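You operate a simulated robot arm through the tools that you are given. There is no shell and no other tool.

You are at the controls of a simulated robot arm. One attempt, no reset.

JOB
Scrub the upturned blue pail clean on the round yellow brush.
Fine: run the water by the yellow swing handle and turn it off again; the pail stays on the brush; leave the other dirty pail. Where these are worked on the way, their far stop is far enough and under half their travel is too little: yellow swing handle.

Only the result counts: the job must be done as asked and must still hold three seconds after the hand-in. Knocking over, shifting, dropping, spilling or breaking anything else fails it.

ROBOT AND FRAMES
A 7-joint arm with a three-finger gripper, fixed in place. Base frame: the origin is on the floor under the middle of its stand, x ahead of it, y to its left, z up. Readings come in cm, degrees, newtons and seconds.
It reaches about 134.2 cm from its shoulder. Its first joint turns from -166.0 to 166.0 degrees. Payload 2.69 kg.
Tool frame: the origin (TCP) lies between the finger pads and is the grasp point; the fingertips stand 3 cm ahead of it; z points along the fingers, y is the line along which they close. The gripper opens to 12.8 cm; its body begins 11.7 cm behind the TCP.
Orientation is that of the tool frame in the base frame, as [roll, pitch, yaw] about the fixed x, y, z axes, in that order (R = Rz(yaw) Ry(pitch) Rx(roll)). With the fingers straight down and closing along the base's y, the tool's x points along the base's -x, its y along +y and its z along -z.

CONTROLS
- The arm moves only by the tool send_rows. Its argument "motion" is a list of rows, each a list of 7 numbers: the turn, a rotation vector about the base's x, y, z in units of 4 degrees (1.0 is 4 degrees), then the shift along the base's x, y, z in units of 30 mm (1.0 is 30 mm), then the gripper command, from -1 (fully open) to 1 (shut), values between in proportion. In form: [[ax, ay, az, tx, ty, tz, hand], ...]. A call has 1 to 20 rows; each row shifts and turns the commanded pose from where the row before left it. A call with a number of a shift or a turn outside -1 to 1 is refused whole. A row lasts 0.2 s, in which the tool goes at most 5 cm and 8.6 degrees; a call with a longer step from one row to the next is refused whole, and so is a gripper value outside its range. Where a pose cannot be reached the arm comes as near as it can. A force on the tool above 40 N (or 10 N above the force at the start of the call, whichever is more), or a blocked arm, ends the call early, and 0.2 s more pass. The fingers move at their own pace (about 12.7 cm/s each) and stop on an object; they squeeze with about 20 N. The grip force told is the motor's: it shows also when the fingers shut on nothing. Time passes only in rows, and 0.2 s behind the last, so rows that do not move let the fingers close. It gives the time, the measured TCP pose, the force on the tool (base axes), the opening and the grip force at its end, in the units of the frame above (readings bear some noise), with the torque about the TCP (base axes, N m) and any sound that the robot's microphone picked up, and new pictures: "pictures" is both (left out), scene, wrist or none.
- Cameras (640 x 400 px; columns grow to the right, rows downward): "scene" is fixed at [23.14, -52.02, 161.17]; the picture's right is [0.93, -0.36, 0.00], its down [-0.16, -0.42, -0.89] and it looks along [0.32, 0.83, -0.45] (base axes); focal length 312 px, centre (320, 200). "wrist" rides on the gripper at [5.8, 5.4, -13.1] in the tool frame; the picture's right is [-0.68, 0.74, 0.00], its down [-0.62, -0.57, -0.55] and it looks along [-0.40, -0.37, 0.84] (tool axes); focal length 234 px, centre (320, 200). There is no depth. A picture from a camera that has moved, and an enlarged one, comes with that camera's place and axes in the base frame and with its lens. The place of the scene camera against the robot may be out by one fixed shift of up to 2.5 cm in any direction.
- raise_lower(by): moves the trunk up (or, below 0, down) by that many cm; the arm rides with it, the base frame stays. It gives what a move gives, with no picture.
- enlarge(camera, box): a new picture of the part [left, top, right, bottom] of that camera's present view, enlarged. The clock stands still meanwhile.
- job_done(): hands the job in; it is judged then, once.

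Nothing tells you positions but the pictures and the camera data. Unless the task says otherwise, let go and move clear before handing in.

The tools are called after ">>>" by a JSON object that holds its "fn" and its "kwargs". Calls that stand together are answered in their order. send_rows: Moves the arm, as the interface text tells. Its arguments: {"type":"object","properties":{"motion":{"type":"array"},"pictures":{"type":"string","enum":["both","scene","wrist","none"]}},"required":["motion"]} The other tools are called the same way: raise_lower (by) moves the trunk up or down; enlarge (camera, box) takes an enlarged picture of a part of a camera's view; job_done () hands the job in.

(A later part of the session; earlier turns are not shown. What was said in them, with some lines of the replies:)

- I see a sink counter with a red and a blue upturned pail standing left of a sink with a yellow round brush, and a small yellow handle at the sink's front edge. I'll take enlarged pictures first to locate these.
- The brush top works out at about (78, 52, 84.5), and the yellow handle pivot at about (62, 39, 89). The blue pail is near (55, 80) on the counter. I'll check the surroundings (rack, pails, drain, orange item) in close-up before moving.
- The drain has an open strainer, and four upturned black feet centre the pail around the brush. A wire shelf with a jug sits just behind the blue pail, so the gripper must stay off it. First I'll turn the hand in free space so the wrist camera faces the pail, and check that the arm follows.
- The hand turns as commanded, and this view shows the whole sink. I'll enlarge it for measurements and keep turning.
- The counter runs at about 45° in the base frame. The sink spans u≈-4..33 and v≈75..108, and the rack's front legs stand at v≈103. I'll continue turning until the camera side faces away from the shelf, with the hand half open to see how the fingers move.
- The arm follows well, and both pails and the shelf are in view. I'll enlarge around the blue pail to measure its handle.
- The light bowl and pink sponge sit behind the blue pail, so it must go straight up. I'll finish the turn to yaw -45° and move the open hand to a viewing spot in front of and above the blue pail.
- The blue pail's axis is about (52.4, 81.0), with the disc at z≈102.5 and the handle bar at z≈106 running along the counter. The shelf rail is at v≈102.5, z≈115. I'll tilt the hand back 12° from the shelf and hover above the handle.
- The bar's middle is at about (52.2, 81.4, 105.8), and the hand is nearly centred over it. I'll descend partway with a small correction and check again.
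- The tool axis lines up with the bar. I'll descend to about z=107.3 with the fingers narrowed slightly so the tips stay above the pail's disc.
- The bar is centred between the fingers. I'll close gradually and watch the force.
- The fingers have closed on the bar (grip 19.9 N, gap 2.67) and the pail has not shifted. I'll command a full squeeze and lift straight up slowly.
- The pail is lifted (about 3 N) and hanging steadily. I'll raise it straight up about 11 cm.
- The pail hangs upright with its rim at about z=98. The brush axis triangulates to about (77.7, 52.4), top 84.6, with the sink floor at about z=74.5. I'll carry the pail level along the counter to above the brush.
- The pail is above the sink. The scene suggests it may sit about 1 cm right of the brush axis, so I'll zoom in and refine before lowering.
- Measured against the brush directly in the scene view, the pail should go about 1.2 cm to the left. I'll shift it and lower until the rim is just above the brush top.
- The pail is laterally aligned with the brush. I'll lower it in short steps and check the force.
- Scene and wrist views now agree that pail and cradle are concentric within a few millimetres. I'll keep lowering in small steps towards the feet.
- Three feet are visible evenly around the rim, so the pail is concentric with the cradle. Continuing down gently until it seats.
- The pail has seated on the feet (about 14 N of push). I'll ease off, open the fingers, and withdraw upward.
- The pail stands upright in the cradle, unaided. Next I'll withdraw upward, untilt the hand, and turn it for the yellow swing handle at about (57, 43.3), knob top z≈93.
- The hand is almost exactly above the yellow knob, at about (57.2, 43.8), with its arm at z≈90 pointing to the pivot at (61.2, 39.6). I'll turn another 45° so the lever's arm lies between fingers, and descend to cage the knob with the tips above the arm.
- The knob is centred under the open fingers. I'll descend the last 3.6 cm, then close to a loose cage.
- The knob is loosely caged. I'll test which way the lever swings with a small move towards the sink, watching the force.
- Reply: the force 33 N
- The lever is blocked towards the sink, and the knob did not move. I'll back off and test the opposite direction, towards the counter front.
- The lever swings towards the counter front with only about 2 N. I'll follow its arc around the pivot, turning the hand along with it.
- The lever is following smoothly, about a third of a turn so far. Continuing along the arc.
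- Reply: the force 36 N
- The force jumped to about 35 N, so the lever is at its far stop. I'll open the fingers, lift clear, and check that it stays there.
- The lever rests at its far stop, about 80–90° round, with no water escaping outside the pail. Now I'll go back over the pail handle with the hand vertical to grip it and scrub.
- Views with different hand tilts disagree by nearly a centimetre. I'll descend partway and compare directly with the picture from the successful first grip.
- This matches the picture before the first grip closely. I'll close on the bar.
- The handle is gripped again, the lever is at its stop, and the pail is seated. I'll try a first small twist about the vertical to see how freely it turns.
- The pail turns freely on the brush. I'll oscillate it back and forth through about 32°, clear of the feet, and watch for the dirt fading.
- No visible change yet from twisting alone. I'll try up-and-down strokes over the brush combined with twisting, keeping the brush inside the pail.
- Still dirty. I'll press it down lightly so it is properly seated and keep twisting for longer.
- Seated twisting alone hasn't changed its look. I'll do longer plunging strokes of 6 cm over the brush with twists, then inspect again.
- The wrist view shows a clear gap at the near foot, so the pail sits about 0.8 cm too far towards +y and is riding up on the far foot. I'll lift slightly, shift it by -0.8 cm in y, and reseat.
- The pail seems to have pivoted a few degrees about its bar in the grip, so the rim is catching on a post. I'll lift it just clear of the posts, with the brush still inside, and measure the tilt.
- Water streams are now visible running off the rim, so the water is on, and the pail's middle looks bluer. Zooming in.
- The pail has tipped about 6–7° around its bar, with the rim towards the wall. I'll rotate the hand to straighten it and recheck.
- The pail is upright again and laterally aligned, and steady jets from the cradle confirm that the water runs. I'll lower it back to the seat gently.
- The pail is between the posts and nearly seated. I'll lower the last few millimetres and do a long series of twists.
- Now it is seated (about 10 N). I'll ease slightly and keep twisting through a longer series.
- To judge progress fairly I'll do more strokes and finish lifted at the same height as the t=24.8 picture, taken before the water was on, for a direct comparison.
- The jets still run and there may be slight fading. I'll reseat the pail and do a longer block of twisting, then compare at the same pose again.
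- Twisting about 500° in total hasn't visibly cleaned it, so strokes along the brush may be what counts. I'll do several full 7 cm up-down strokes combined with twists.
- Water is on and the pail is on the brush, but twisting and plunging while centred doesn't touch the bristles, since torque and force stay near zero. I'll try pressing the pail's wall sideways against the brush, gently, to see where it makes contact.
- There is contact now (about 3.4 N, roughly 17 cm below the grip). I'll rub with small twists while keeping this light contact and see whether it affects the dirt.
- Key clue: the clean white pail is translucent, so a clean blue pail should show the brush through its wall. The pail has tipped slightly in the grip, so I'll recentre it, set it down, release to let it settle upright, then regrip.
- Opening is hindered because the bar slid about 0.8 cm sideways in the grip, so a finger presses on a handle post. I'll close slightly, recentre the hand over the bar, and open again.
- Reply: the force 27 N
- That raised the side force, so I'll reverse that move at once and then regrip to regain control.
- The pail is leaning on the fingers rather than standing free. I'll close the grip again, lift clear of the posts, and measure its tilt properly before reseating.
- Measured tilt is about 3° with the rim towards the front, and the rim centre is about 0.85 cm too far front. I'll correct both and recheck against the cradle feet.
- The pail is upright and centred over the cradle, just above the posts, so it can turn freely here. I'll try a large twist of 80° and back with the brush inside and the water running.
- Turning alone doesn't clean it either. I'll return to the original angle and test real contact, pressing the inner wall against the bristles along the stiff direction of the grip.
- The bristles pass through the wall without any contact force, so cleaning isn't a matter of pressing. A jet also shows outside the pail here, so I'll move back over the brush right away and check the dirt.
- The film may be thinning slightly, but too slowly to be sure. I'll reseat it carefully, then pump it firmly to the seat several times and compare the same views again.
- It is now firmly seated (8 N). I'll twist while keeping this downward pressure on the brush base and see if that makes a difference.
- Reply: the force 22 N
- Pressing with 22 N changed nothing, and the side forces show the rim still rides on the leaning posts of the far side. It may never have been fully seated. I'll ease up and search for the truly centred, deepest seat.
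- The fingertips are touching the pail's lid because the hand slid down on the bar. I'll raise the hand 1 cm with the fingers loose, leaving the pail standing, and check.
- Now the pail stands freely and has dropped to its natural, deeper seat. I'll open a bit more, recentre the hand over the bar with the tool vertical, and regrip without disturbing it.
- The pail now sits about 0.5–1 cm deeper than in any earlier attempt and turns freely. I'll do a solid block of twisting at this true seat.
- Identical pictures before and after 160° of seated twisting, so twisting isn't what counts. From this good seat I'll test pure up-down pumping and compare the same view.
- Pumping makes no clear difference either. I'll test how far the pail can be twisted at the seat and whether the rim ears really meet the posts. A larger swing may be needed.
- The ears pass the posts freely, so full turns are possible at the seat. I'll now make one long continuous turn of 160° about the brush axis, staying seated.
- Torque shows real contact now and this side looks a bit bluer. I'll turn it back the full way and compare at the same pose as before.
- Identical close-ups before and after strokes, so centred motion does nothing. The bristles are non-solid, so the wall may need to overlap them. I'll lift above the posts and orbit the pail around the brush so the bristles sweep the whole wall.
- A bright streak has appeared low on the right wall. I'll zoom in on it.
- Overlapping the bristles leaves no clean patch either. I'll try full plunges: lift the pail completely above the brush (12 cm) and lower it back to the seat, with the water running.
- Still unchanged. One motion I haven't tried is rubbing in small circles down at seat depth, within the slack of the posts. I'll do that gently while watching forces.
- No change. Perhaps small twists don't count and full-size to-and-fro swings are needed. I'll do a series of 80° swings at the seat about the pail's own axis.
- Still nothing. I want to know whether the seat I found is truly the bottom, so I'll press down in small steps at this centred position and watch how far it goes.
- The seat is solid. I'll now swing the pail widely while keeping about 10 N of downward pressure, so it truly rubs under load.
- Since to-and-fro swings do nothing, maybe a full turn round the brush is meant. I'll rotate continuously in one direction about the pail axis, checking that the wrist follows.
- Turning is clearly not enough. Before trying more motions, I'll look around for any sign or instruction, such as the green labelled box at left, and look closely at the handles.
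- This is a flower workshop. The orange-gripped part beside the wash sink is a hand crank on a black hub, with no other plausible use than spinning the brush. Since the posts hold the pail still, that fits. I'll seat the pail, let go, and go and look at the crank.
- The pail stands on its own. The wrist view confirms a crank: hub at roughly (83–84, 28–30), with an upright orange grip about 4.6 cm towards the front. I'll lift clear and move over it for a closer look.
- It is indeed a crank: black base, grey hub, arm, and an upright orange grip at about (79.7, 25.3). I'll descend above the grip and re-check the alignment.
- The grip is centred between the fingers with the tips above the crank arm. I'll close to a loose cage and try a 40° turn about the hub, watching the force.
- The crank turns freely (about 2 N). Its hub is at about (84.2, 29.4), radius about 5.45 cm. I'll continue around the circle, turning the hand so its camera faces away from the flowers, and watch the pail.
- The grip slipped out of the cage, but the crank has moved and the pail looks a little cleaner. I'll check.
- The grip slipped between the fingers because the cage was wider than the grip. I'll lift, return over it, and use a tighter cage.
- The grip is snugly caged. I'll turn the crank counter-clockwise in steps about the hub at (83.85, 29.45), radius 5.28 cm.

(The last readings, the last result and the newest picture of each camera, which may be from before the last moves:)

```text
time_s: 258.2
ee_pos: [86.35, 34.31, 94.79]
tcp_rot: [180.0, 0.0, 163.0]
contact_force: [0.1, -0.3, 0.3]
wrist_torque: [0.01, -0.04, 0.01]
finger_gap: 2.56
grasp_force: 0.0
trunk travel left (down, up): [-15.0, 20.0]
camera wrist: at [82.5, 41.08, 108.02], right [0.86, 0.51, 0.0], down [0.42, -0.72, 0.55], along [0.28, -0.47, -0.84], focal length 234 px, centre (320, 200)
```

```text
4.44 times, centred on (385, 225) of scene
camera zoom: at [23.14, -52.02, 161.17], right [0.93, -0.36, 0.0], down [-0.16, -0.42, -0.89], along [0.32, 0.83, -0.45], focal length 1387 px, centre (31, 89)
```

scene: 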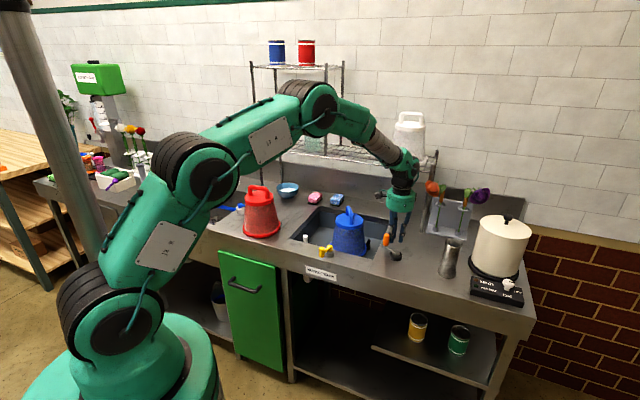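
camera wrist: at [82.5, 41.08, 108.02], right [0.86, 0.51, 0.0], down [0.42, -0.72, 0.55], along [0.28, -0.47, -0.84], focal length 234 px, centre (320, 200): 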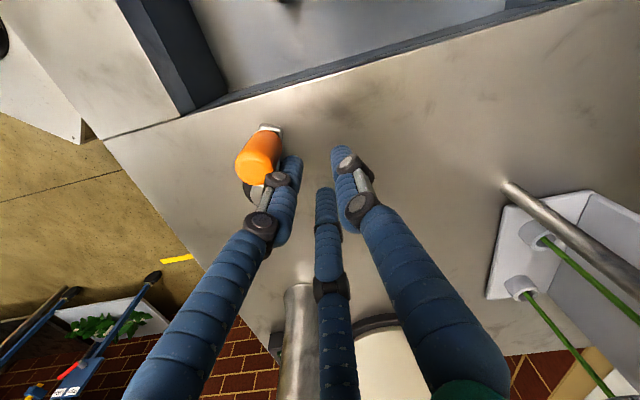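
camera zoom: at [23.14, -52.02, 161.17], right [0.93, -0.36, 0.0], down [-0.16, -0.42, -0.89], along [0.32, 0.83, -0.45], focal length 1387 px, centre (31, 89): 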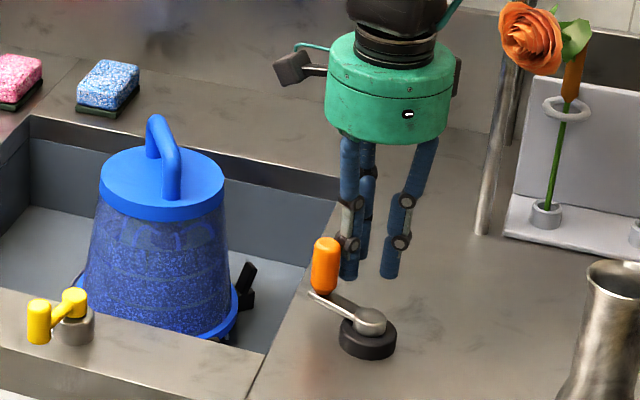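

Success: the crank is the scrubber. After about three-quarters of a turn the pail's film is visibly breaking up and the brush shows through near the top. The grip has slipped out again, so this time I'll take a firm grip on it and keep turning.

>>> {"fn": "send_rows", "kwargs": {"motion": [[0, 0, 0, 0.1, 0, 0.5, 0.0], [0, 0, 0, 0, 0, 0.9, -0.1], [0, 0, 0, -0.4, 0, 0.2, -0.1], [0, 0, 0, -0.4, 0, 0, -0.1], [0, 0, 0, -0.4, 0, 0, -0.1], [0, 0, 0, -0.37, -0.03, 0, -0.1], [0, 0, 0, 0, 0, 0, -0.1]], "pictures": "none"}}

>>> {"fn": "enlarge", "kwargs": {"camera": "wrist", "box": [220, 80, 420, 240]}}

>>> {"fn": "enlarge", "kwargs": {"camera": "scene", "box": [325, 205, 385, 255]}}

```text
time_s: 259.8
ee_pos: [81.87, 34.04, 99.48]
tcp_rot: [-179.9, 0.0, 163.1]
contact_force: [1.1, 0.1, -0.5]
wrist_torque: [0.0, -0.03, 0.01]
finger_gap: 7.04
grasp_force: 0.1
trunk travel left (down, up): [-15.0, 20.0]
```

```text
2.50 times, centred on (320, 160) of wrist
camera zoom: at [78.1, 40.98, 112.82], right [0.86, 0.51, 0.0], down [0.42, -0.72, 0.55], along [0.28, -0.47, -0.84], focal length 585 px, centre (320, 300)
```

zoom: 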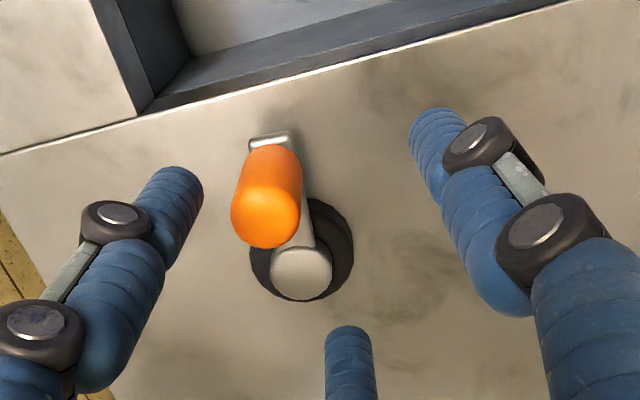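

```text
8.00 times, centred on (355, 230) of scene
camera zoom: at [23.14, -52.02, 161.17], right [0.93, -0.36, 0.0], down [-0.16, -0.42, -0.89], along [0.32, 0.83, -0.45], focal length 2496 px, centre (40, -40)
```

zoom: 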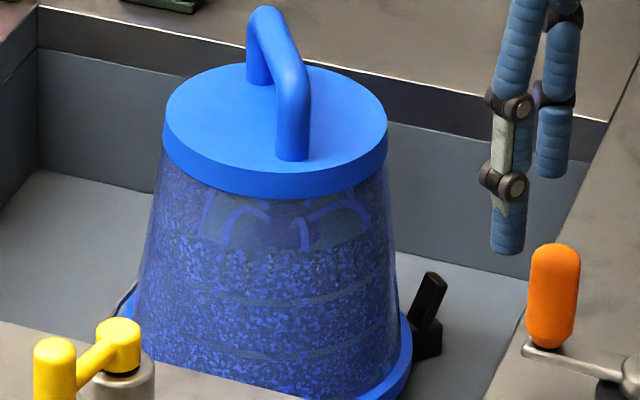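

The film comes off band by band: the top band is already clear after about 270° of cranking. I'll regrip the orange handle firmly.

>>> {"fn": "send_rows", "kwargs": {"motion": [[0, 0, 0, -0.22, -0.19, 0, -0.1], [0, 0, 0, -0.2, -0.19, 0, -0.1], [0, 0, 0, 0, 0, -0.5, -0.1], [0, 0, 0, 0, 0, -0.6, -0.1], [0, 0, 0, 0, 0, -0.45, -0.1], [0, 0, 0, 0, 0, 0, -0.1]], "pictures": "none"}}

>>> {"fn": "enlarge", "kwargs": {"camera": "wrist", "box": [220, 80, 420, 240]}}

```text
time_s: 261.2
ee_pos: [80.64, 32.97, 94.99]
tcp_rot: [-179.9, 0.1, 163.1]
contact_force: [0.4, -0.1, -0.7]
wrist_torque: [0.04, 0.03, -0.03]
finger_gap: 7.03
grasp_force: 0.0
trunk travel left (down, up): [-15.0, 20.0]
```

```text
2.50 times, centred on (320, 160) of wrist
camera zoom: at [76.82, 39.82, 108.18], right [0.86, 0.51, 0.0], down [0.42, -0.72, 0.55], along [0.28, -0.47, -0.84], focal length 585 px, centre (320, 300)
```

zoom: 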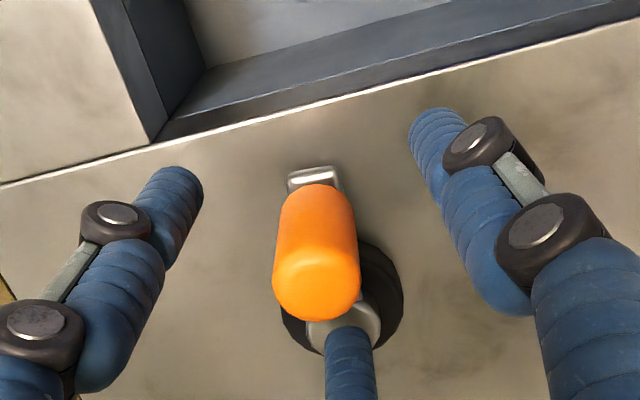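

>>> {"fn": "send_rows", "kwargs": {"motion": [[0, 0, 0, 0, 0, 0, 0.3], [0, 0, 0, 0, 0, 0, 0.6], [0, 0, 0, 0, 0, 0, 1], [0, 0, 0, 0, 0, 0, 1]], "pictures": "none"}}

>>> {"fn": "send_rows", "kwargs": {"motion": [[0, 0, 0, -0.25, -0.2255, 0, 1], [0, 0, 0, -0.198, -0.273, 0, 1], [0, 0, 0, -0.137, -0.308, 0, 1], [0, 0, 0, -0.07, -0.33, 0, 1], [0, 0, 0, 0, 0, 0, 1]], "pictures": "wrist"}}

```text
time_s: 262.2
ee_pos: [80.62, 33.08, 94.9]
tcp_rot: [-180.0, 0.0, 163.0]
contact_force: [-10.6, 11.3, 0.2]
wrist_torque: [0.47, 0.34, 0.0]
finger_gap: 2.22
grasp_force: 44.9
trunk travel left (down, up): [-15.0, 20.0]
```

```text
time_s: 263.4
ee_pos: [78.8, 29.49, 94.88]
tcp_rot: [179.9, 0.0, 163.1]
contact_force: [5.0, -0.6, -9.6]
wrist_torque: [-0.1, -0.32, 0.0]
finger_gap: 2.18
grasp_force: 44.4
trunk travel left (down, up): [-15.0, 20.0]
camera wrist: at [74.96, 36.42, 108.17], right [0.86, 0.51, 0.0], down [0.42, -0.72, 0.55], along [0.28, -0.47, -0.84], focal length 234 px, centre (320, 200)
```

wrist: 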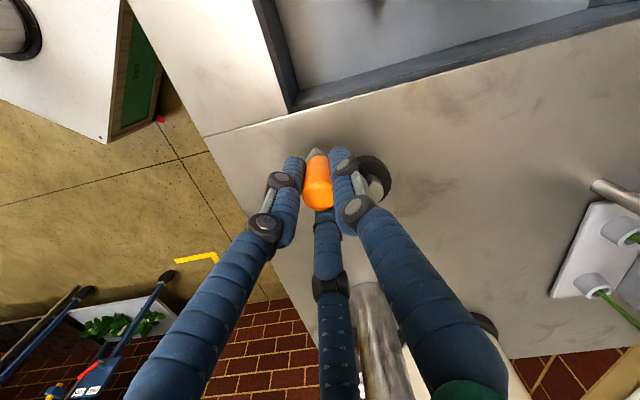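

>>> {"fn": "send_rows", "kwargs": {"motion": [[0, 0, 0, 0, 0, 0, 0.61], [0, 0, 0, 0, 0, 0, 0.61]], "pictures": "none"}}

>>> {"fn": "enlarge", "kwargs": {"camera": "wrist", "box": [220, 80, 420, 240]}}

>>> {"fn": "enlarge", "kwargs": {"camera": "scene", "box": [325, 200, 425, 270]}}

```text
time_s: 264.0
ee_pos: [78.66, 29.68, 94.95]
tcp_rot: [-179.9, 0.1, 163.0]
contact_force: [0.0, -0.3, -0.1]
wrist_torque: [-0.01, 0.01, -0.01]
finger_gap: 2.52
grasp_force: 0.1
trunk travel left (down, up): [-15.0, 20.0]
```

```text
2.50 times, centred on (320, 160) of wrist
camera zoom: at [74.89, 36.46, 108.22], right [0.86, 0.51, 0.0], down [0.42, -0.72, 0.55], along [0.28, -0.47, -0.84], focal length 585 px, centre (320, 300)
```

zoom: 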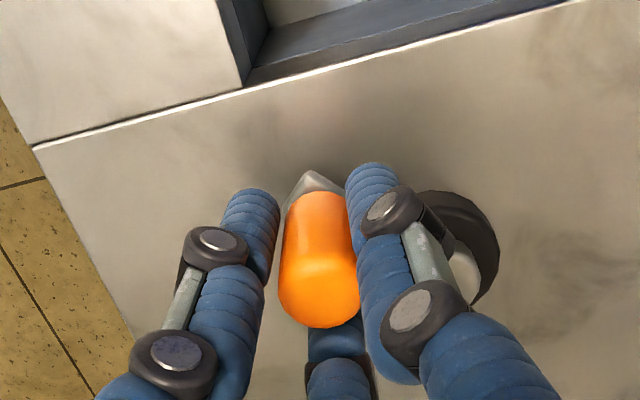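

```text
5.71 times, centred on (375, 235) of scene
camera zoom: at [23.14, -52.02, 161.17], right [0.93, -0.36, 0.0], down [-0.16, -0.42, -0.89], along [0.32, 0.83, -0.45], focal length 1783 px, centre (6, 0)
```

zoom: 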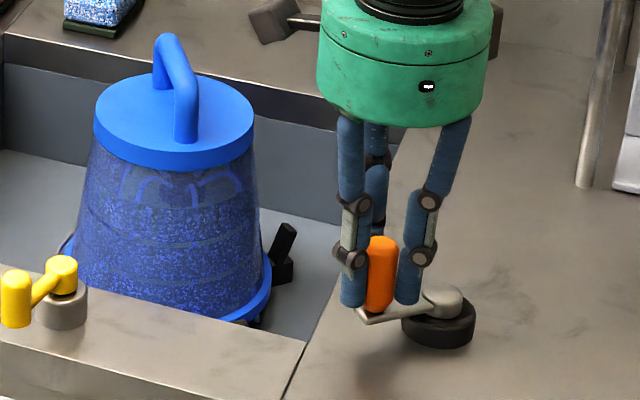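

The circle is now well determined: hub (83.96, 29.47), radius 5.28 cm. I'll grip firmly here and crank half a turn at a time.

>>> {"fn": "send_rows", "kwargs": {"motion": [[0, 0, 0, 0, 0, 0, 1], [0, 0, 0, 0, 0, 0, 1], [0, 0, 0, 0.0295, -0.3668, 0, 1], [0, 0, 0, 0.105, -0.3527, 0, 1], [0, 0, 0, 0.176, -0.323, 0, 1], [0, 0, 0, 0.2395, -0.279, 0, 1], [0, 0, 0, 0.292, -0.2235, 0, 1], [0, 0, 0, 0.332, -0.158, 0, 1], [0, 0, 0, 0.358, -0.085, 0, 1], [0, 0, 0, 0.368, -0.009, 0, 1], [0, 0, 0, 0, 0, 0, 1]], "pictures": "none"}}

>>> {"fn": "enlarge", "kwargs": {"camera": "wrist", "box": [220, 80, 420, 240]}}

>>> {"fn": "enlarge", "kwargs": {"camera": "scene", "box": [325, 200, 425, 270]}}

```text
time_s: 266.4
ee_pos: [84.45, 24.28, 94.9]
tcp_rot: [180.0, 0.1, 163.1]
contact_force: [-2.7, 25.8, 5.9]
wrist_torque: [0.75, 0.2, 0.01]
finger_gap: 2.21
grasp_force: 45.3
trunk travel left (down, up): [-15.0, 20.0]
```

```text
2.50 times, centred on (320, 160) of wrist
camera zoom: at [80.58, 31.19, 108.2], right [0.86, 0.51, 0.0], down [0.42, -0.72, 0.55], along [0.28, -0.47, -0.84], focal length 585 px, centre (320, 300)
```

zoom: 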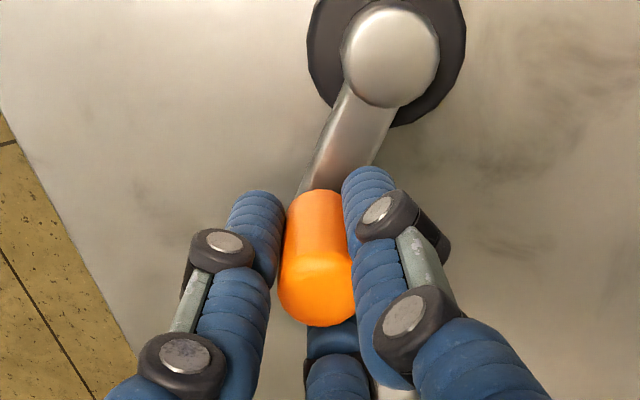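

```text
5.71 times, centred on (375, 235) of scene
camera zoom: at [23.14, -52.02, 161.17], right [0.93, -0.36, 0.0], down [-0.16, -0.42, -0.89], along [0.32, 0.83, -0.45], focal length 1783 px, centre (6, 0)
```

zoom: 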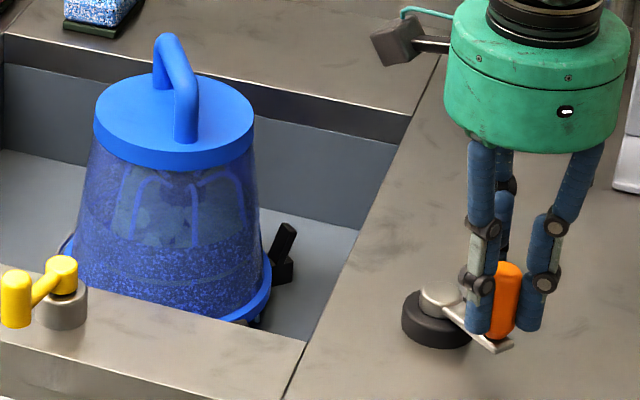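

Half of the film is gone now. The side force shows that the true hub is about 0.4 cm further in y, so I'll correct for that and continue.

>>> {"fn": "send_rows", "kwargs": {"motion": [[0, 0, 0, 0, 0.12, 0, 1], [0, 0, 0, 0, 0, 0, 1]], "pictures": "none"}}

```text
time_s: 267.0
ee_pos: [84.38, 24.43, 94.82]
tcp_rot: [179.9, 0.0, 163.0]
contact_force: [1.1, -6.0, 10.2]
wrist_torque: [-0.32, -0.11, 0.0]
finger_gap: 2.17
grasp_force: 45.2
trunk travel left (down, up): [-15.0, 20.0]
```

>>> {"fn": "send_rows", "kwargs": {"motion": [[0, 0, 0, 0.355, 0.072, 0, 1], [0, 0, 0, 0.332, 0.1445, 0, 1], [0, 0, 0, 0.295, 0.2104, 0, 1], [0, 0, 0, 0.245, 0.267, 0, 1], [0, 0, 0, 0.184, 0.312, 0, 1], [0, 0, 0, 0.115, 0.3437, 0, 1], [0, 0, 0, 0.041, 0.36, 0, 1], [0, 0, 0, 0, 0, 0, 1]], "pictures": "none"}}

>>> {"fn": "enlarge", "kwargs": {"camera": "scene", "box": [325, 180, 445, 270]}}

```text
time_s: 268.8
ee_pos: [88.79, 29.55, 94.81]
tcp_rot: [-179.9, -0.1, 163.0]
contact_force: [-31.2, -1.6, 11.8]
wrist_torque: [-0.22, 1.4, -0.04]
finger_gap: 2.17
grasp_force: 45.2
trunk travel left (down, up): [-15.0, 20.0]
```

```text
4.44 times, centred on (385, 225) of scene
camera zoom: at [23.14, -52.02, 161.17], right [0.93, -0.36, 0.0], down [-0.16, -0.42, -0.89], along [0.32, 0.83, -0.45], focal length 1387 px, centre (31, 89)
```

zoom: 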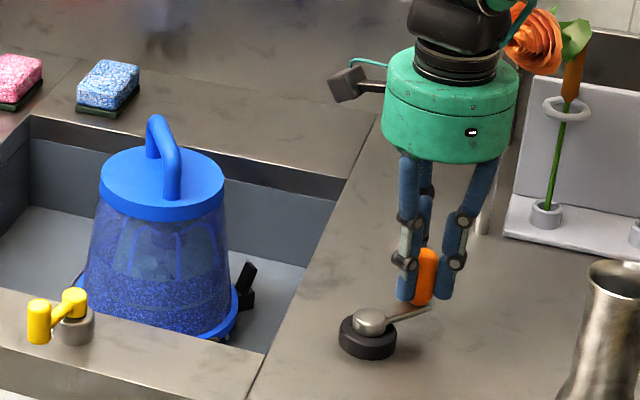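

The inward force confirms a hub at (83.68, 29.37), radius 5.02 cm. I'll correct and carry on cranking; the film is now below the half-way line.

>>> {"fn": "send_rows", "kwargs": {"motion": [[0, 0, 0, -0.133, 0, 0, 1], [0, 0, 0, -0.049, 0.3466, 0, 1], [0, 0, 0, -0.12, 0.329, 0, 1], [0, 0, 0, -0.1855, 0.297, 0, 1], [0, 0, 0, -0.243, 0.252, 0, 1], [0, 0, 0, -0.29, 0.196, 0, 1], [0, 0, 0, -0.3245, 0.131, 0, 1], [0, 0, 0, -0.345, 0.061, 0, 1], [0, 0, 0, -0.35, -0.012, 0, 1], [0, 0, 0, 0, 0, 0, 1]], "pictures": "none"}}

>>> {"fn": "enlarge", "kwargs": {"camera": "scene", "box": [325, 180, 445, 270]}}

```text
time_s: 271.0
ee_pos: [82.98, 34.31, 94.91]
tcp_rot: [-179.9, 0.0, 163.0]
contact_force: [4.1, -25.0, 0.3]
wrist_torque: [-0.83, -0.24, 0.0]
finger_gap: 2.16
grasp_force: 45.5
trunk travel left (down, up): [-15.0, 20.0]
```

```text
4.44 times, centred on (385, 225) of scene
camera zoom: at [23.14, -52.02, 161.17], right [0.93, -0.36, 0.0], down [-0.16, -0.42, -0.89], along [0.32, 0.83, -0.45], focal length 1387 px, centre (31, 89)
```

zoom: 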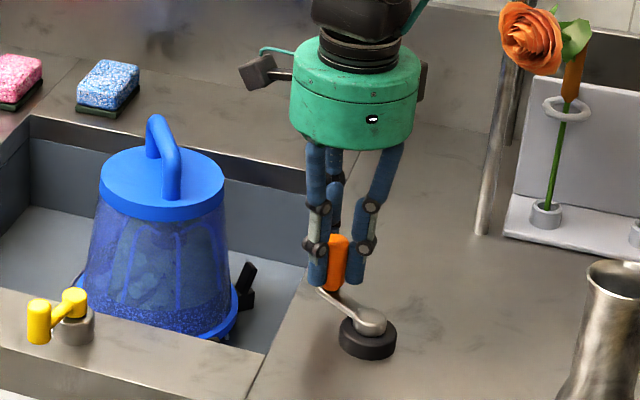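

Only the bottom band remains. Small correction and on with the crank.

>>> {"fn": "send_rows", "kwargs": {"motion": [[0, 0, 0, 0, -0.1, 0, 1], [0, 0, 0, -0.332, -0.083, 0, 1], [0, 0, 0, -0.307, -0.15, 0, 1], [0, 0, 0, -0.269, -0.21, 0, 1], [0, 0, 0, -0.22, -0.262, 0, 1], [0, 0, 0, -0.16, -0.302, 0, 1], [0, 0, 0, -0.094, -0.328, 0, 1], [0, 0, 0, -0.024, -0.341, 0, 1], [0, 0, 0, 0.048, -0.338, 0, 1], [0, 0, 0, 0, 0, 0, 1]], "pictures": "none"}}

>>> {"fn": "enlarge", "kwargs": {"camera": "scene", "box": [325, 205, 385, 255]}}

```text
time_s: 273.2
ee_pos: [78.99, 28.14, 94.97]
tcp_rot: [180.0, 0.0, 163.0]
contact_force: [-1.1, 0.1, -0.6]
wrist_torque: [0.03, 0.07, 0.02]
finger_gap: 2.18
grasp_force: 44.8
trunk travel left (down, up): [-15.0, 20.0]
```

```text
8.00 times, centred on (355, 230) of scene
camera zoom: at [23.14, -52.02, 161.17], right [0.93, -0.36, 0.0], down [-0.16, -0.42, -0.89], along [0.32, 0.83, -0.45], focal length 2496 px, centre (40, -40)
```

zoom: 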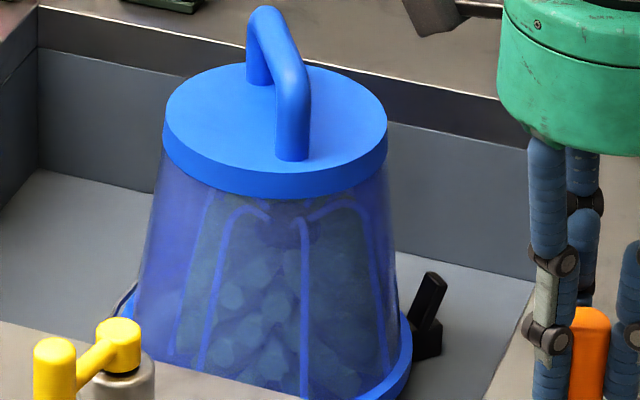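

The pail is now clean and translucent, and the brush and jets can be seen through the wall. I'll add one more turn to be sure the hidden bottom edge is clean too, ending with the crank at its original angle.

>>> {"fn": "send_rows", "kwargs": {"motion": [[0, 0, 0, 0.117, -0.321, 0, 1], [0, 0, 0, 0.181, -0.29, 0, 1], [0, 0, 0, 0.237, -0.246, 0, 1], [0, 0, 0, 0.283, -0.191, 0, 1], [0, 0, 0, 0.317, -0.128, 0, 1], [0, 0, 0, 0.336, -0.059, 0, 1], [0, 0, 0, 0.3413, 0.012, 0, 1], [0, 0, 0, 0.331, 0.083, 0, 1], [0, 0, 0, 0.307, 0.15, 0, 1], [0, 0, 0, 0, 0, 0, 1]], "pictures": "none"}}

>>> {"fn": "send_rows", "kwargs": {"motion": [[0, 0, 0, 0.269, 0.21, 0, 1], [0, 0, 0, 0.2195, 0.2616, 0, 1], [0, 0, 0, 0.16, 0.3015, 0, 1], [0, 0, 0, 0.094, 0.328, 0, 1], [0, 0, 0, 0.0238, 0.3407, 0, 1], [0, 0, 0, -0.0475, 0.338, 0, 1], [0, 0, 0, -0.117, 0.321, 0, 1], [0, 0, 0, 0, 0, 0, 1]], "pictures": "scene"}}

```text
time_s: 275.4
ee_pos: [86.4, 25.09, 94.84]
tcp_rot: [179.9, -0.1, 162.9]
contact_force: [13.5, -20.8, -2.6]
wrist_torque: [-0.62, -0.65, 0.01]
finger_gap: 2.23
grasp_force: 45.4
trunk travel left (down, up): [-15.0, 20.0]
```

```text
time_s: 277.2
ee_pos: [88.31, 31.71, 94.89]
tcp_rot: [-179.9, 0.0, 163.1]
contact_force: [28.6, 16.1, -0.2]
wrist_torque: [0.7, -0.56, -0.01]
finger_gap: 2.17
grasp_force: 44.9
trunk travel left (down, up): [-15.0, 20.0]
```

scene: 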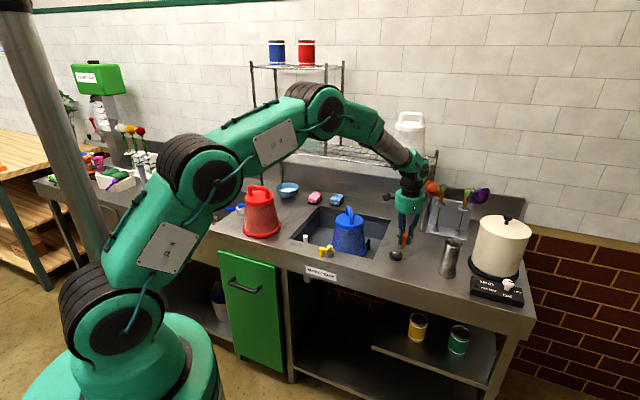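

>>> {"fn": "send_rows", "kwargs": {"motion": [[0, 0, 0, 0, 0, 0, 0.61], [0, 0, 0, 0, 0, 0, 0.61]], "pictures": "none"}}

>>> {"fn": "enlarge", "kwargs": {"camera": "wrist", "box": [220, 80, 420, 240]}}

>>> {"fn": "enlarge", "kwargs": {"camera": "scene", "box": [325, 195, 385, 255]}}

```text
time_s: 277.8
ee_pos: [87.68, 31.31, 94.68]
tcp_rot: [-179.6, -0.4, 162.9]
contact_force: [-20.1, -9.1, -4.9]
wrist_torque: [-0.47, 1.38, -0.06]
finger_gap: 2.68
grasp_force: 44.4
trunk travel left (down, up): [-15.0, 20.0]
```

```text
2.50 times, centred on (320, 160) of wrist
camera zoom: at [83.98, 38.16, 107.89], right [0.86, 0.51, -0.01], down [0.43, -0.72, 0.55], along [0.27, -0.48, -0.84], focal length 585 px, centre (320, 300)
```

zoom: 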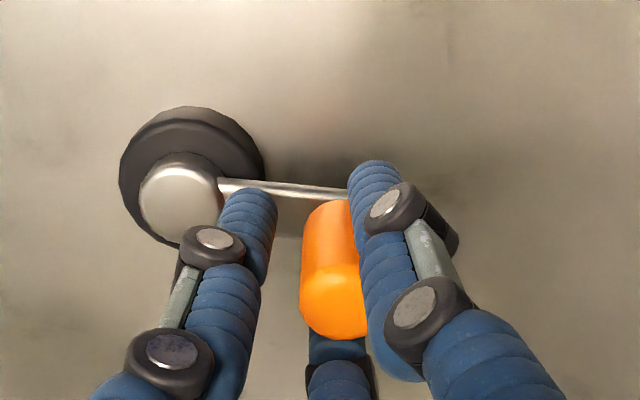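

```text
6.67 times, centred on (355, 225) of scene
camera zoom: at [23.14, -52.02, 161.17], right [0.93, -0.36, 0.0], down [-0.16, -0.42, -0.89], along [0.32, 0.83, -0.45], focal length 2080 px, centre (87, 33)
```

zoom: 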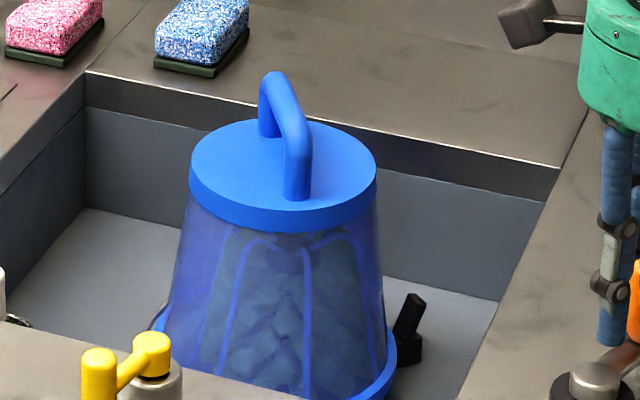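

>>> {"fn": "send_rows", "kwargs": {"motion": [[0, 0, 0, 0, 0, 0, 0.55], [0, 0, 0, 0, 0, 0, 0.5], [0, 0, 0, 0, 0, 0, 0.5]], "pictures": "none"}}

>>> {"fn": "enlarge", "kwargs": {"camera": "wrist", "box": [220, 80, 420, 240]}}

```text
time_s: 278.6
ee_pos: [88.08, 31.5, 94.91]
tcp_rot: [180.0, 0.0, 162.9]
contact_force: [0.6, -0.5, 0.1]
wrist_torque: [0.01, 0.02, 0.0]
finger_gap: 3.19
grasp_force: 0.0
trunk travel left (down, up): [-15.0, 20.0]
```

```text
2.50 times, centred on (320, 160) of wrist
camera zoom: at [84.25, 38.29, 108.23], right [0.86, 0.51, 0.0], down [0.42, -0.72, 0.55], along [0.28, -0.47, -0.84], focal length 585 px, centre (320, 300)
```

zoom: 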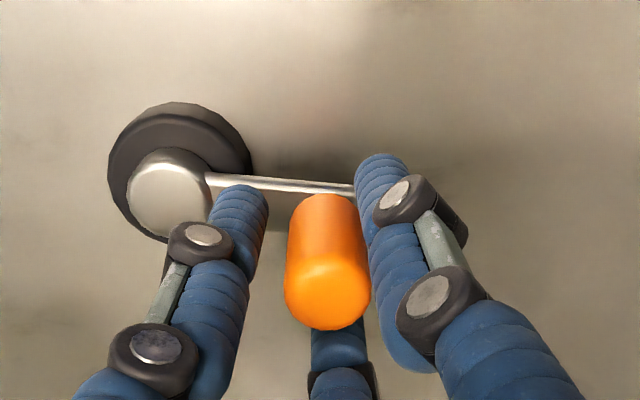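

The pail is clean, with nearly half a turn to spare. I'll let go of the crank, lift, and head for the yellow handle to turn the water off.

>>> {"fn": "send_rows", "kwargs": {"motion": [[0, 0, 0, 0.05, 0.03, 0, 0.2], [0, 0, 0, 0, 0, 0, -0.1], [0, 0, 0, 0, 0, 0.5, -0.1], [0, 0, 0, 0, 0, 0.9, -0.1], [0, 0, 0, 0, 0, 0.9, -0.1], [0, 0, 0, 0, 0, 0.9, -0.1], [0, 0, 0, 0, 0, 0.9, -0.1], [0, 0, 0, 0, 0, 0.9, -0.1], [0, 0, 1, -0.6, 0.1, 0, -0.1], [0, 0, 1, -0.95, 0.145, 0, -0.1], [0, 0, 1, -0.95, 0.145, 0, -0.1], [0, 0, 1, -0.95, 0.145, 0, -0.1], [0, 0, 1, -0.95, 0.145, 0, -0.1], [0, 0, 1, -0.95, 0.145, 0, -0.1], [0, 0, 0, -0.95, 0.145, 0, -0.1], [0, 0, 0, -0.95, 0.145, 0, -0.1], [0, 0, 0, -0.95, 0.145, 0, -0.1], [0, 0, 0, -0.95, 0.145, 0, -0.1], [0, 0, 0, -0.95, 0.145, 0, -0.1], [0, 0, 0, -0.4, 0.05, 0, -0.1]], "pictures": "both"}}

>>> {"fn": "enlarge", "kwargs": {"camera": "wrist", "box": [220, 60, 420, 220]}}

>>> {"fn": "enlarge", "kwargs": {"camera": "scene", "box": [295, 180, 425, 270]}}

```text
time_s: 282.8
ee_pos: [56.63, 36.2, 109.87]
tcp_rot: [-180.0, 0.0, -172.9]
contact_force: [0.1, 0.3, -0.4]
wrist_torque: [0.04, -0.04, -0.03]
finger_gap: 7.06
grasp_force: 0.1
trunk travel left (down, up): [-15.0, 20.0]
camera wrist: at [50.39, 40.89, 123.18], right [0.58, 0.81, 0.0], down [0.68, -0.49, 0.55], along [0.45, -0.32, -0.84], focal length 234 px, centre (320, 200)
```

scene: 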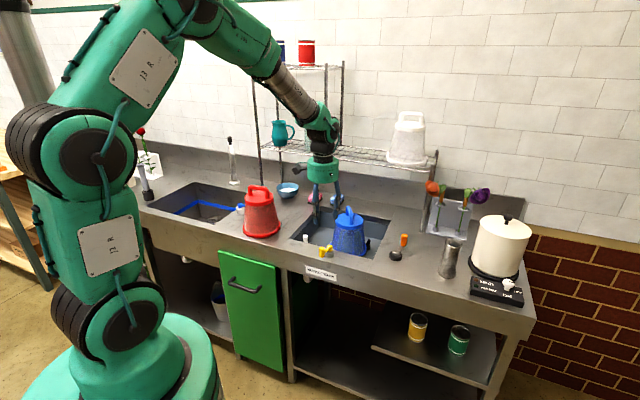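
wrist: 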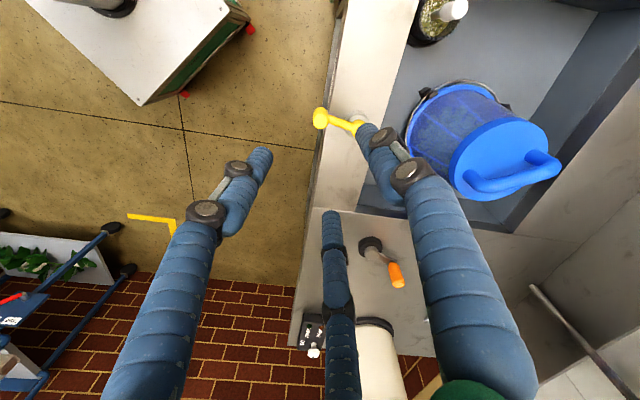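

```text
2.50 times, centred on (320, 140) of wrist
camera zoom: at [50.39, 40.89, 123.18], right [0.58, 0.81, 0.0], down [0.68, -0.49, 0.55], along [0.45, -0.32, -0.84], focal length 585 px, centre (320, 350)
```

zoom: 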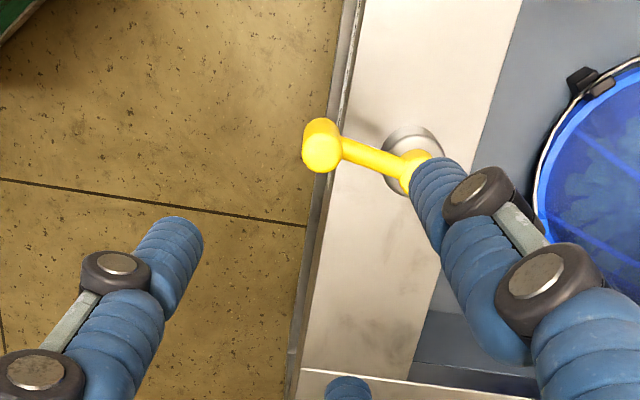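

```text
4.44 times, centred on (360, 225) of scene
camera zoom: at [23.14, -52.02, 161.17], right [0.93, -0.36, 0.0], down [-0.16, -0.42, -0.89], along [0.32, 0.83, -0.45], focal length 1387 px, centre (142, 89)
```

zoom: 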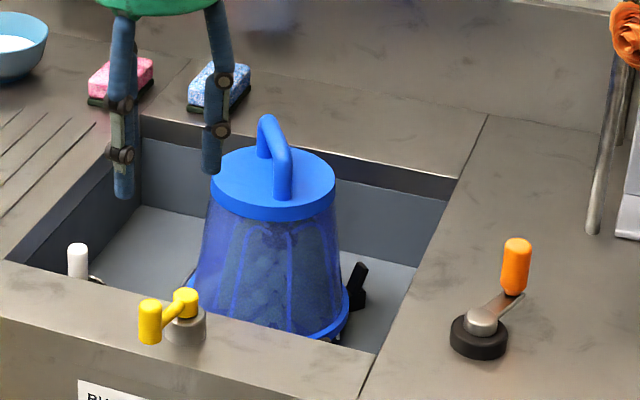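

The clean pail is clearly see-through now. The lever knob is almost directly below the hand, so I'll descend to just above it and check.

>>> {"fn": "send_rows", "kwargs": {"motion": [[0, 0, 0, 0, 0.03, -0.6, -0.1], [0, 0, 0, 0, 0, -0.9, -0.1], [0, 0, 0, 0, 0, -0.9, -0.1], [0, 0, 0, 0, 0, -0.9, -0.1], [0, 0, 0, 0, 0, -0.7, -0.1], [0, 0, 0, 0, 0, 0, -0.1]], "pictures": "none"}}

>>> {"fn": "enlarge", "kwargs": {"camera": "wrist", "box": [220, 80, 420, 240]}}

```text
time_s: 284.2
ee_pos: [56.68, 36.39, 97.84]
tcp_rot: [180.0, 0.1, -173.0]
contact_force: [0.4, 0.1, -0.5]
wrist_torque: [0.01, 0.06, -0.01]
finger_gap: 7.03
grasp_force: 0.0
trunk travel left (down, up): [-15.0, 20.0]
```

```text
2.50 times, centred on (320, 160) of wrist
camera zoom: at [50.46, 40.97, 111.15], right [0.58, 0.81, 0.0], down [0.68, -0.49, 0.55], along [0.45, -0.32, -0.84], focal length 585 px, centre (320, 300)
```

zoom: 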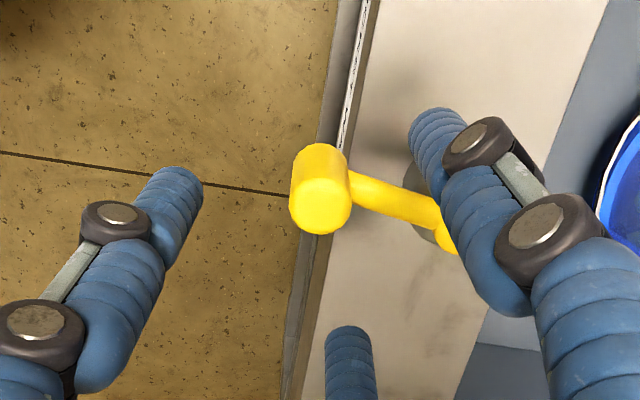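

>>> {"fn": "send_rows", "kwargs": {"motion": [[0, 0, 0, 0, 0, -0.5, -0.1], [0, 0, 0, 0, 0, -0.4, -0.1], [0, 0, 0, 0, 0, -0.2, 0.1], [0, 0, 0, 0, 0, 0, 0.3], [0, 0, 0, 0, 0, 0, 0.5], [0, 0, 0, 0, 0, 0, 0.6], [0, 0, 0, 0, 0, 0, 0.62]], "pictures": "none"}}

>>> {"fn": "enlarge", "kwargs": {"camera": "wrist", "box": [220, 80, 420, 240]}}

```text
time_s: 285.8
ee_pos: [56.71, 36.42, 94.58]
tcp_rot: [180.0, -0.1, -173.0]
contact_force: [-0.6, 0.3, 0.3]
wrist_torque: [-0.02, 0.01, 0.01]
finger_gap: 2.45
grasp_force: 0.2
trunk travel left (down, up): [-15.0, 20.0]
```

```text
2.50 times, centred on (320, 160) of wrist
camera zoom: at [50.4, 40.98, 107.86], right [0.58, 0.81, 0.0], down [0.68, -0.49, 0.55], along [0.45, -0.32, -0.84], focal length 585 px, centre (320, 300)
```

zoom: 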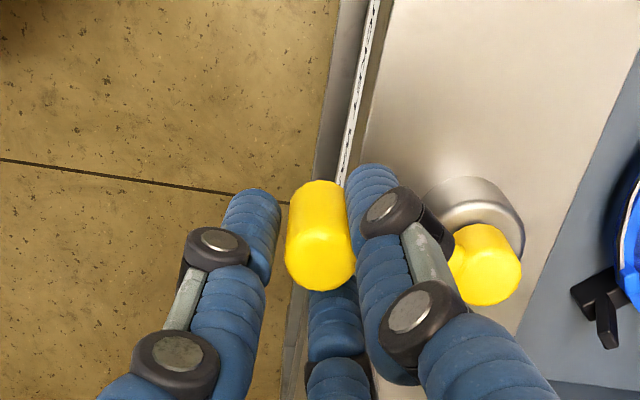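

The knob is caged. I'll swing the lever back along its arc, turning the hand with it.

>>> {"fn": "send_rows", "kwargs": {"motion": [[0, 0, -1, -0.073, 0.1075, 0, 0.62], [0, 0, -1, -0.0654, 0.1124, 0, 0.62], [0, 0, -1, -0.0574, 0.1166, 0, 0.62], [0, 0, -1, -0.0491, 0.1204, 0, 0.62], [0, 0, -1, -0.0406, 0.1235, 0, 0.62], [0, 0, -1, -0.0319, 0.126, 0, 0.62], [0, 0, -1, -0.023, 0.128, 0, 0.62], [0, 0, -1, -0.014, 0.1292, 0, 0.62], [0, 0, -1, -0.005, 0.13, 0, 0.62], [0, 0, -1, 0.0041, 0.13, 0, 0.62], [0, 0, 0, 0, 0, 0, 0.62]], "pictures": "none"}}

>>> {"fn": "enlarge", "kwargs": {"camera": "wrist", "box": [220, 80, 420, 240]}}

```text
time_s: 288.2
ee_pos: [55.7, 39.95, 94.61]
tcp_rot: [-180.0, 0.0, 146.9]
contact_force: [0.6, -1.6, 0.3]
wrist_torque: [-0.02, -0.02, -0.04]
finger_gap: 2.47
grasp_force: 0.3
trunk travel left (down, up): [-15.0, 20.0]
```

```text
2.50 times, centred on (320, 160) of wrist
camera zoom: at [53.87, 47.67, 107.83], right [0.97, 0.25, 0.0], down [0.21, -0.81, 0.55], along [0.14, -0.53, -0.84], focal length 585 px, centre (320, 300)
```

zoom: 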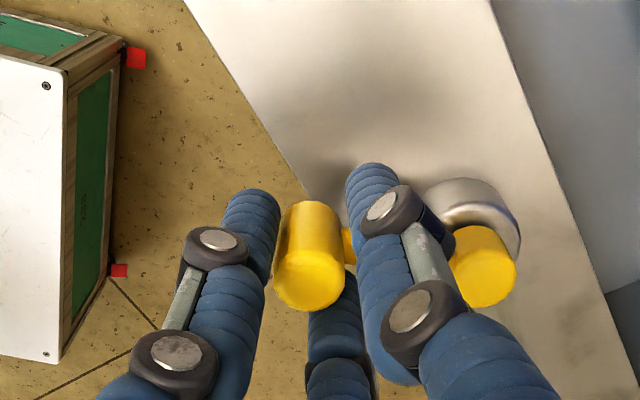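

Moving well with under 2 N. Continuing to the off stop.

>>> {"fn": "send_rows", "kwargs": {"motion": [[0, 0, -1, 0.0131, 0.1293, 0, 0.62], [0, 0, -1, 0.0221, 0.1281, 0, 0.62], [0, 0, -1, 0.031, 0.1262, 0, 0.62], [0, 0, -1, 0.0397, 0.1238, 0, 0.62], [0, 0, -1, 0.0483, 0.1207, 0, 0.62], [0, 0, -1, 0.0566, 0.117, 0, 0.62], [0, 0, -1, 0.0646, 0.1128, 0, 0.62], [0, 0, -1, 0.0723, 0.108, 0, 0.62], [0, 0, -1, 0.0797, 0.1027, 0, 0.62], [0, 0, -1, 0.0866, 0.0969, 0, 0.62], [0, 0, 0, 0, 0, 0, 0.62]], "pictures": "none"}}

>>> {"fn": "enlarge", "kwargs": {"camera": "wrist", "box": [220, 80, 420, 240]}}

>>> {"fn": "enlarge", "kwargs": {"camera": "scene", "box": [295, 195, 385, 260]}}

```text
time_s: 290.6
ee_pos: [57.1, 43.48, 94.67]
tcp_rot: [-180.0, 0.0, 106.8]
contact_force: [-0.5, 0.1, -0.6]
wrist_torque: [-0.02, 0.01, -0.01]
finger_gap: 2.45
grasp_force: 0.0
trunk travel left (down, up): [-15.0, 20.0]
```

```text
2.50 times, centred on (320, 160) of wrist
camera zoom: at [60.79, 50.67, 107.87], right [0.9, -0.43, 0.0], down [-0.36, -0.75, 0.55], along [-0.24, -0.49, -0.84], focal length 585 px, centre (320, 300)
```

zoom: 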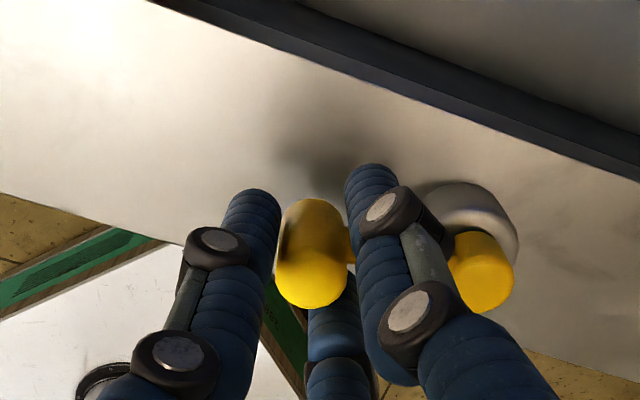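

```text
6.15 times, centred on (340, 228) of scene
camera zoom: at [23.14, -52.02, 161.17], right [0.93, -0.36, 0.0], down [-0.16, -0.42, -0.89], along [0.32, 0.83, -0.45], focal length 1920 px, centre (197, 31)
```

zoom: 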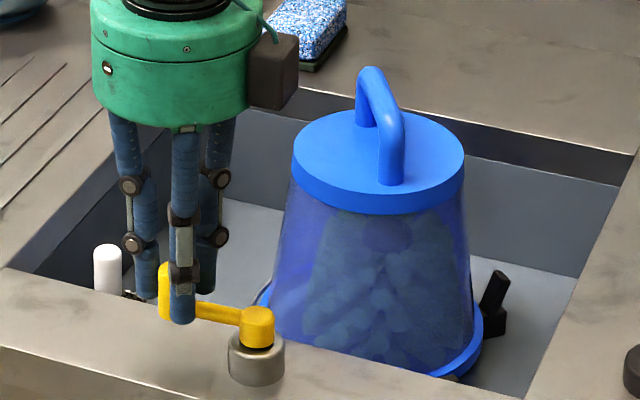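

The jets have vanished, so the water is off. I'll push gently on to the original stop to close it fully.

>>> {"fn": "send_rows", "kwargs": {"motion": [[0, 0, 0, 0.0932, 0.0906, 0, 0.62], [0, 0, 0, 0.05, 0.045, 0, 0.62], [0, 0, 0, 0, 0, 0, 0.62]], "pictures": "none"}}

```text
time_s: 291.4
ee_pos: [57.6, 43.91, 94.68]
tcp_rot: [179.9, 0.0, 107.0]
contact_force: [-1.0, -4.2, 4.1]
wrist_torque: [-0.22, 0.0, -0.06]
finger_gap: 2.69
grasp_force: 1.8
trunk travel left (down, up): [-15.0, 20.0]
```

>>> {"fn": "send_rows", "kwargs": {"motion": [[0, 0, 0, 0.05, 0.05, 0, 0.62], [0, 0, 0, 0.03, 0.03, 0, 0.62], [0, 0, 0, 0, 0, 0, 0.62]], "pictures": "none"}}

>>> {"fn": "enlarge", "kwargs": {"camera": "scene", "box": [295, 205, 355, 255]}}

```text
time_s: 292.3
ee_pos: [57.77, 44.18, 94.96]
tcp_rot: [180.0, 0.0, 106.9]
contact_force: [-10.4, -9.9, 22.7]
wrist_torque: [-0.73, 0.26, -0.14]
finger_gap: 3.1
grasp_force: 4.5
trunk travel left (down, up): [-15.0, 20.0]
stopped in row 3: the force on the tool passed its limit at 41 N (the readings are from after the stop); the commanded pose is now the measured one
```

```text
8.00 times, centred on (325, 230) of scene
camera zoom: at [23.14, -52.02, 161.17], right [0.93, -0.36, 0.0], down [-0.16, -0.42, -0.89], along [0.32, 0.83, -0.45], focal length 2496 px, centre (280, -40)
```

zoom: 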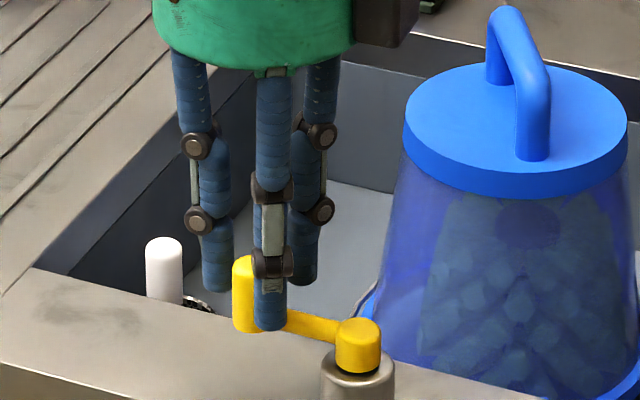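

The lever is back against its original stop. I'll release it carefully and lift away.

>>> {"fn": "send_rows", "kwargs": {"motion": [[0, 0, 0, -0.08, -0.08, 0, 0.5], [0, 0, 0, -0.06, -0.06, 0, 0.2], [0, 0, 0, 0, 0, 0, -0.2], [0, 0, 0, 0, 0, 0, -0.3], [0, 0, 0, 0, 0, 0.4, -0.3], [0, 0, 0, 0, 0, 0.9, -0.3], [0, 0, 0, 0, 0, 0.9, -0.3], [0, 0, 0, 0, 0, 0.9, -0.3], [0, 0, 0, 0, 0, 0.9, -0.3], [0, 0, 0, 0, 0, 0.9, -0.3], [0, 0, 0, -0.6, -0.6, 0.3, -0.3], [0, 0, 0, -0.6, -0.6, 0, -0.3], [0, 0, 0, -0.6, -0.6, 0, -0.3], [0, 0, 0, -0.5, -0.5, 0, -0.3], [0, 0, 0, 0, 0, 0, -0.3]], "pictures": "both"}}

>>> {"fn": "enlarge", "kwargs": {"camera": "scene", "box": [285, 185, 425, 270]}}

>>> {"fn": "enlarge", "kwargs": {"camera": "scene", "box": [325, 195, 385, 255]}}

>>> {"fn": "enlarge", "kwargs": {"camera": "scene", "box": [300, 215, 360, 260]}}

```text
time_s: 295.5
ee_pos: [50.62, 36.74, 110.39]
tcp_rot: [-179.9, 0.0, 107.0]
contact_force: [-0.1, -0.8, -1.0]
wrist_torque: [0.02, -0.06, -0.03]
finger_gap: 8.32
grasp_force: 0.1
trunk travel left (down, up): [-15.0, 20.0]
camera wrist: at [54.16, 43.91, 123.66], right [0.9, -0.43, 0.0], down [-0.36, -0.75, 0.55], along [-0.24, -0.49, -0.84], focal length 234 px, centre (320, 200)
```

scene: 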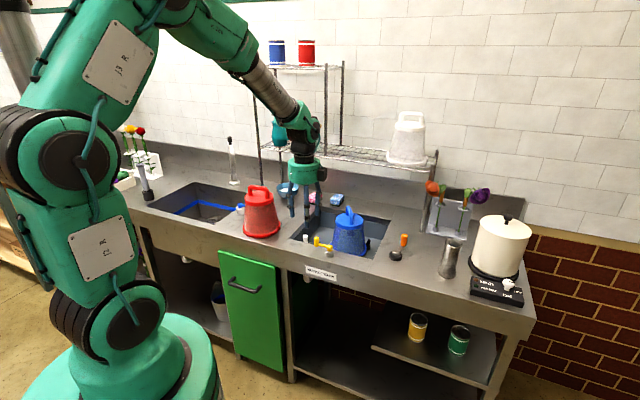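
wrist: 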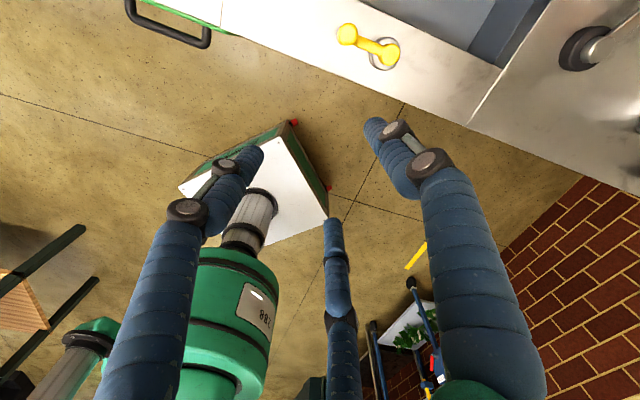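

```text
4.57 times, centred on (355, 228) of scene
camera zoom: at [23.14, -52.02, 161.17], right [0.93, -0.36, 0.0], down [-0.16, -0.42, -0.89], along [0.32, 0.83, -0.45], focal length 1426 px, centre (160, 74)
```

zoom: 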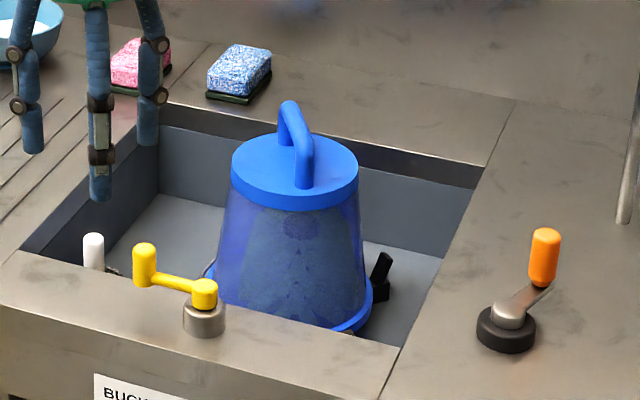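

```text
6.67 times, centred on (355, 225) of scene
camera zoom: at [23.14, -52.02, 161.17], right [0.93, -0.36, 0.0], down [-0.16, -0.42, -0.89], along [0.32, 0.83, -0.45], focal length 2080 px, centre (87, 33)
```

zoom: 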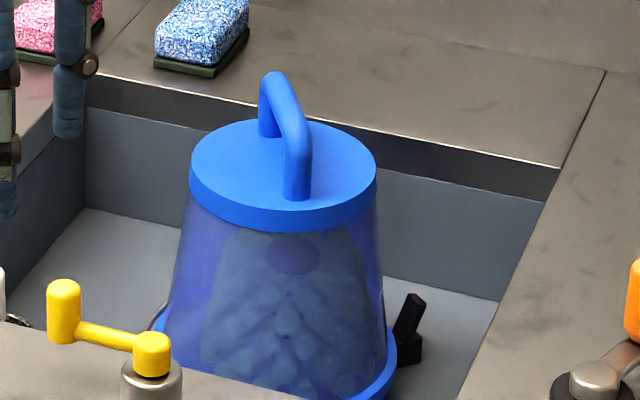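

```text
8.89 times, centred on (330, 238) of scene
camera zoom: at [23.14, -52.02, 161.17], right [0.93, -0.36, 0.0], down [-0.16, -0.42, -0.89], along [0.32, 0.83, -0.45], focal length 2773 px, centre (231, -133)
```

zoom: 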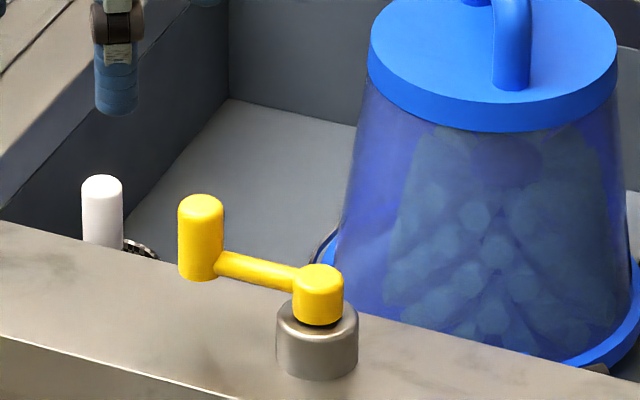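

The water is off with the lever at its original stop. The blue pail is clean and translucent, standing on the brush, and the red pail and everything else are untouched. The hand is clear, so I'm handing in.

>>> {"fn": "job_done", "kwargs": {}}

```text
The job is handed in.
```

The blue pail is clean and I've handed the job in. It is standing upright over the yellow brush, and its wall is see-through from lid to rim where the camera can see it.

- **Water:** I ran it with the yellow swing handle, pushed to its far stop, then returned the handle to its original stop. The jets inside the pail had stopped before I let go.
- **Scrubbing:** The orange crank beside the sink is what drives the scrubbing. Twisting and lifting the pail over the brush by hand left the dirt unchanged. Turning the crank cleared it band by band, and I gave it about half a turn more after it looked clean.
- **Crank position:** I left the crank at a different angle from where it started. Your instructions didn't mention it, so the judging could count it as something shifted.
- **Moved with the water on:** While I was working out how the scrubbing worked, I lifted the pail off the brush and shifted it sideways a few times. Some jets sprayed outside the pail, but I saw nothing land outside the sink.
- **Everything else:** The red pail and the other items look undisturbed in the last pictures, and the arm is clear of the counter.
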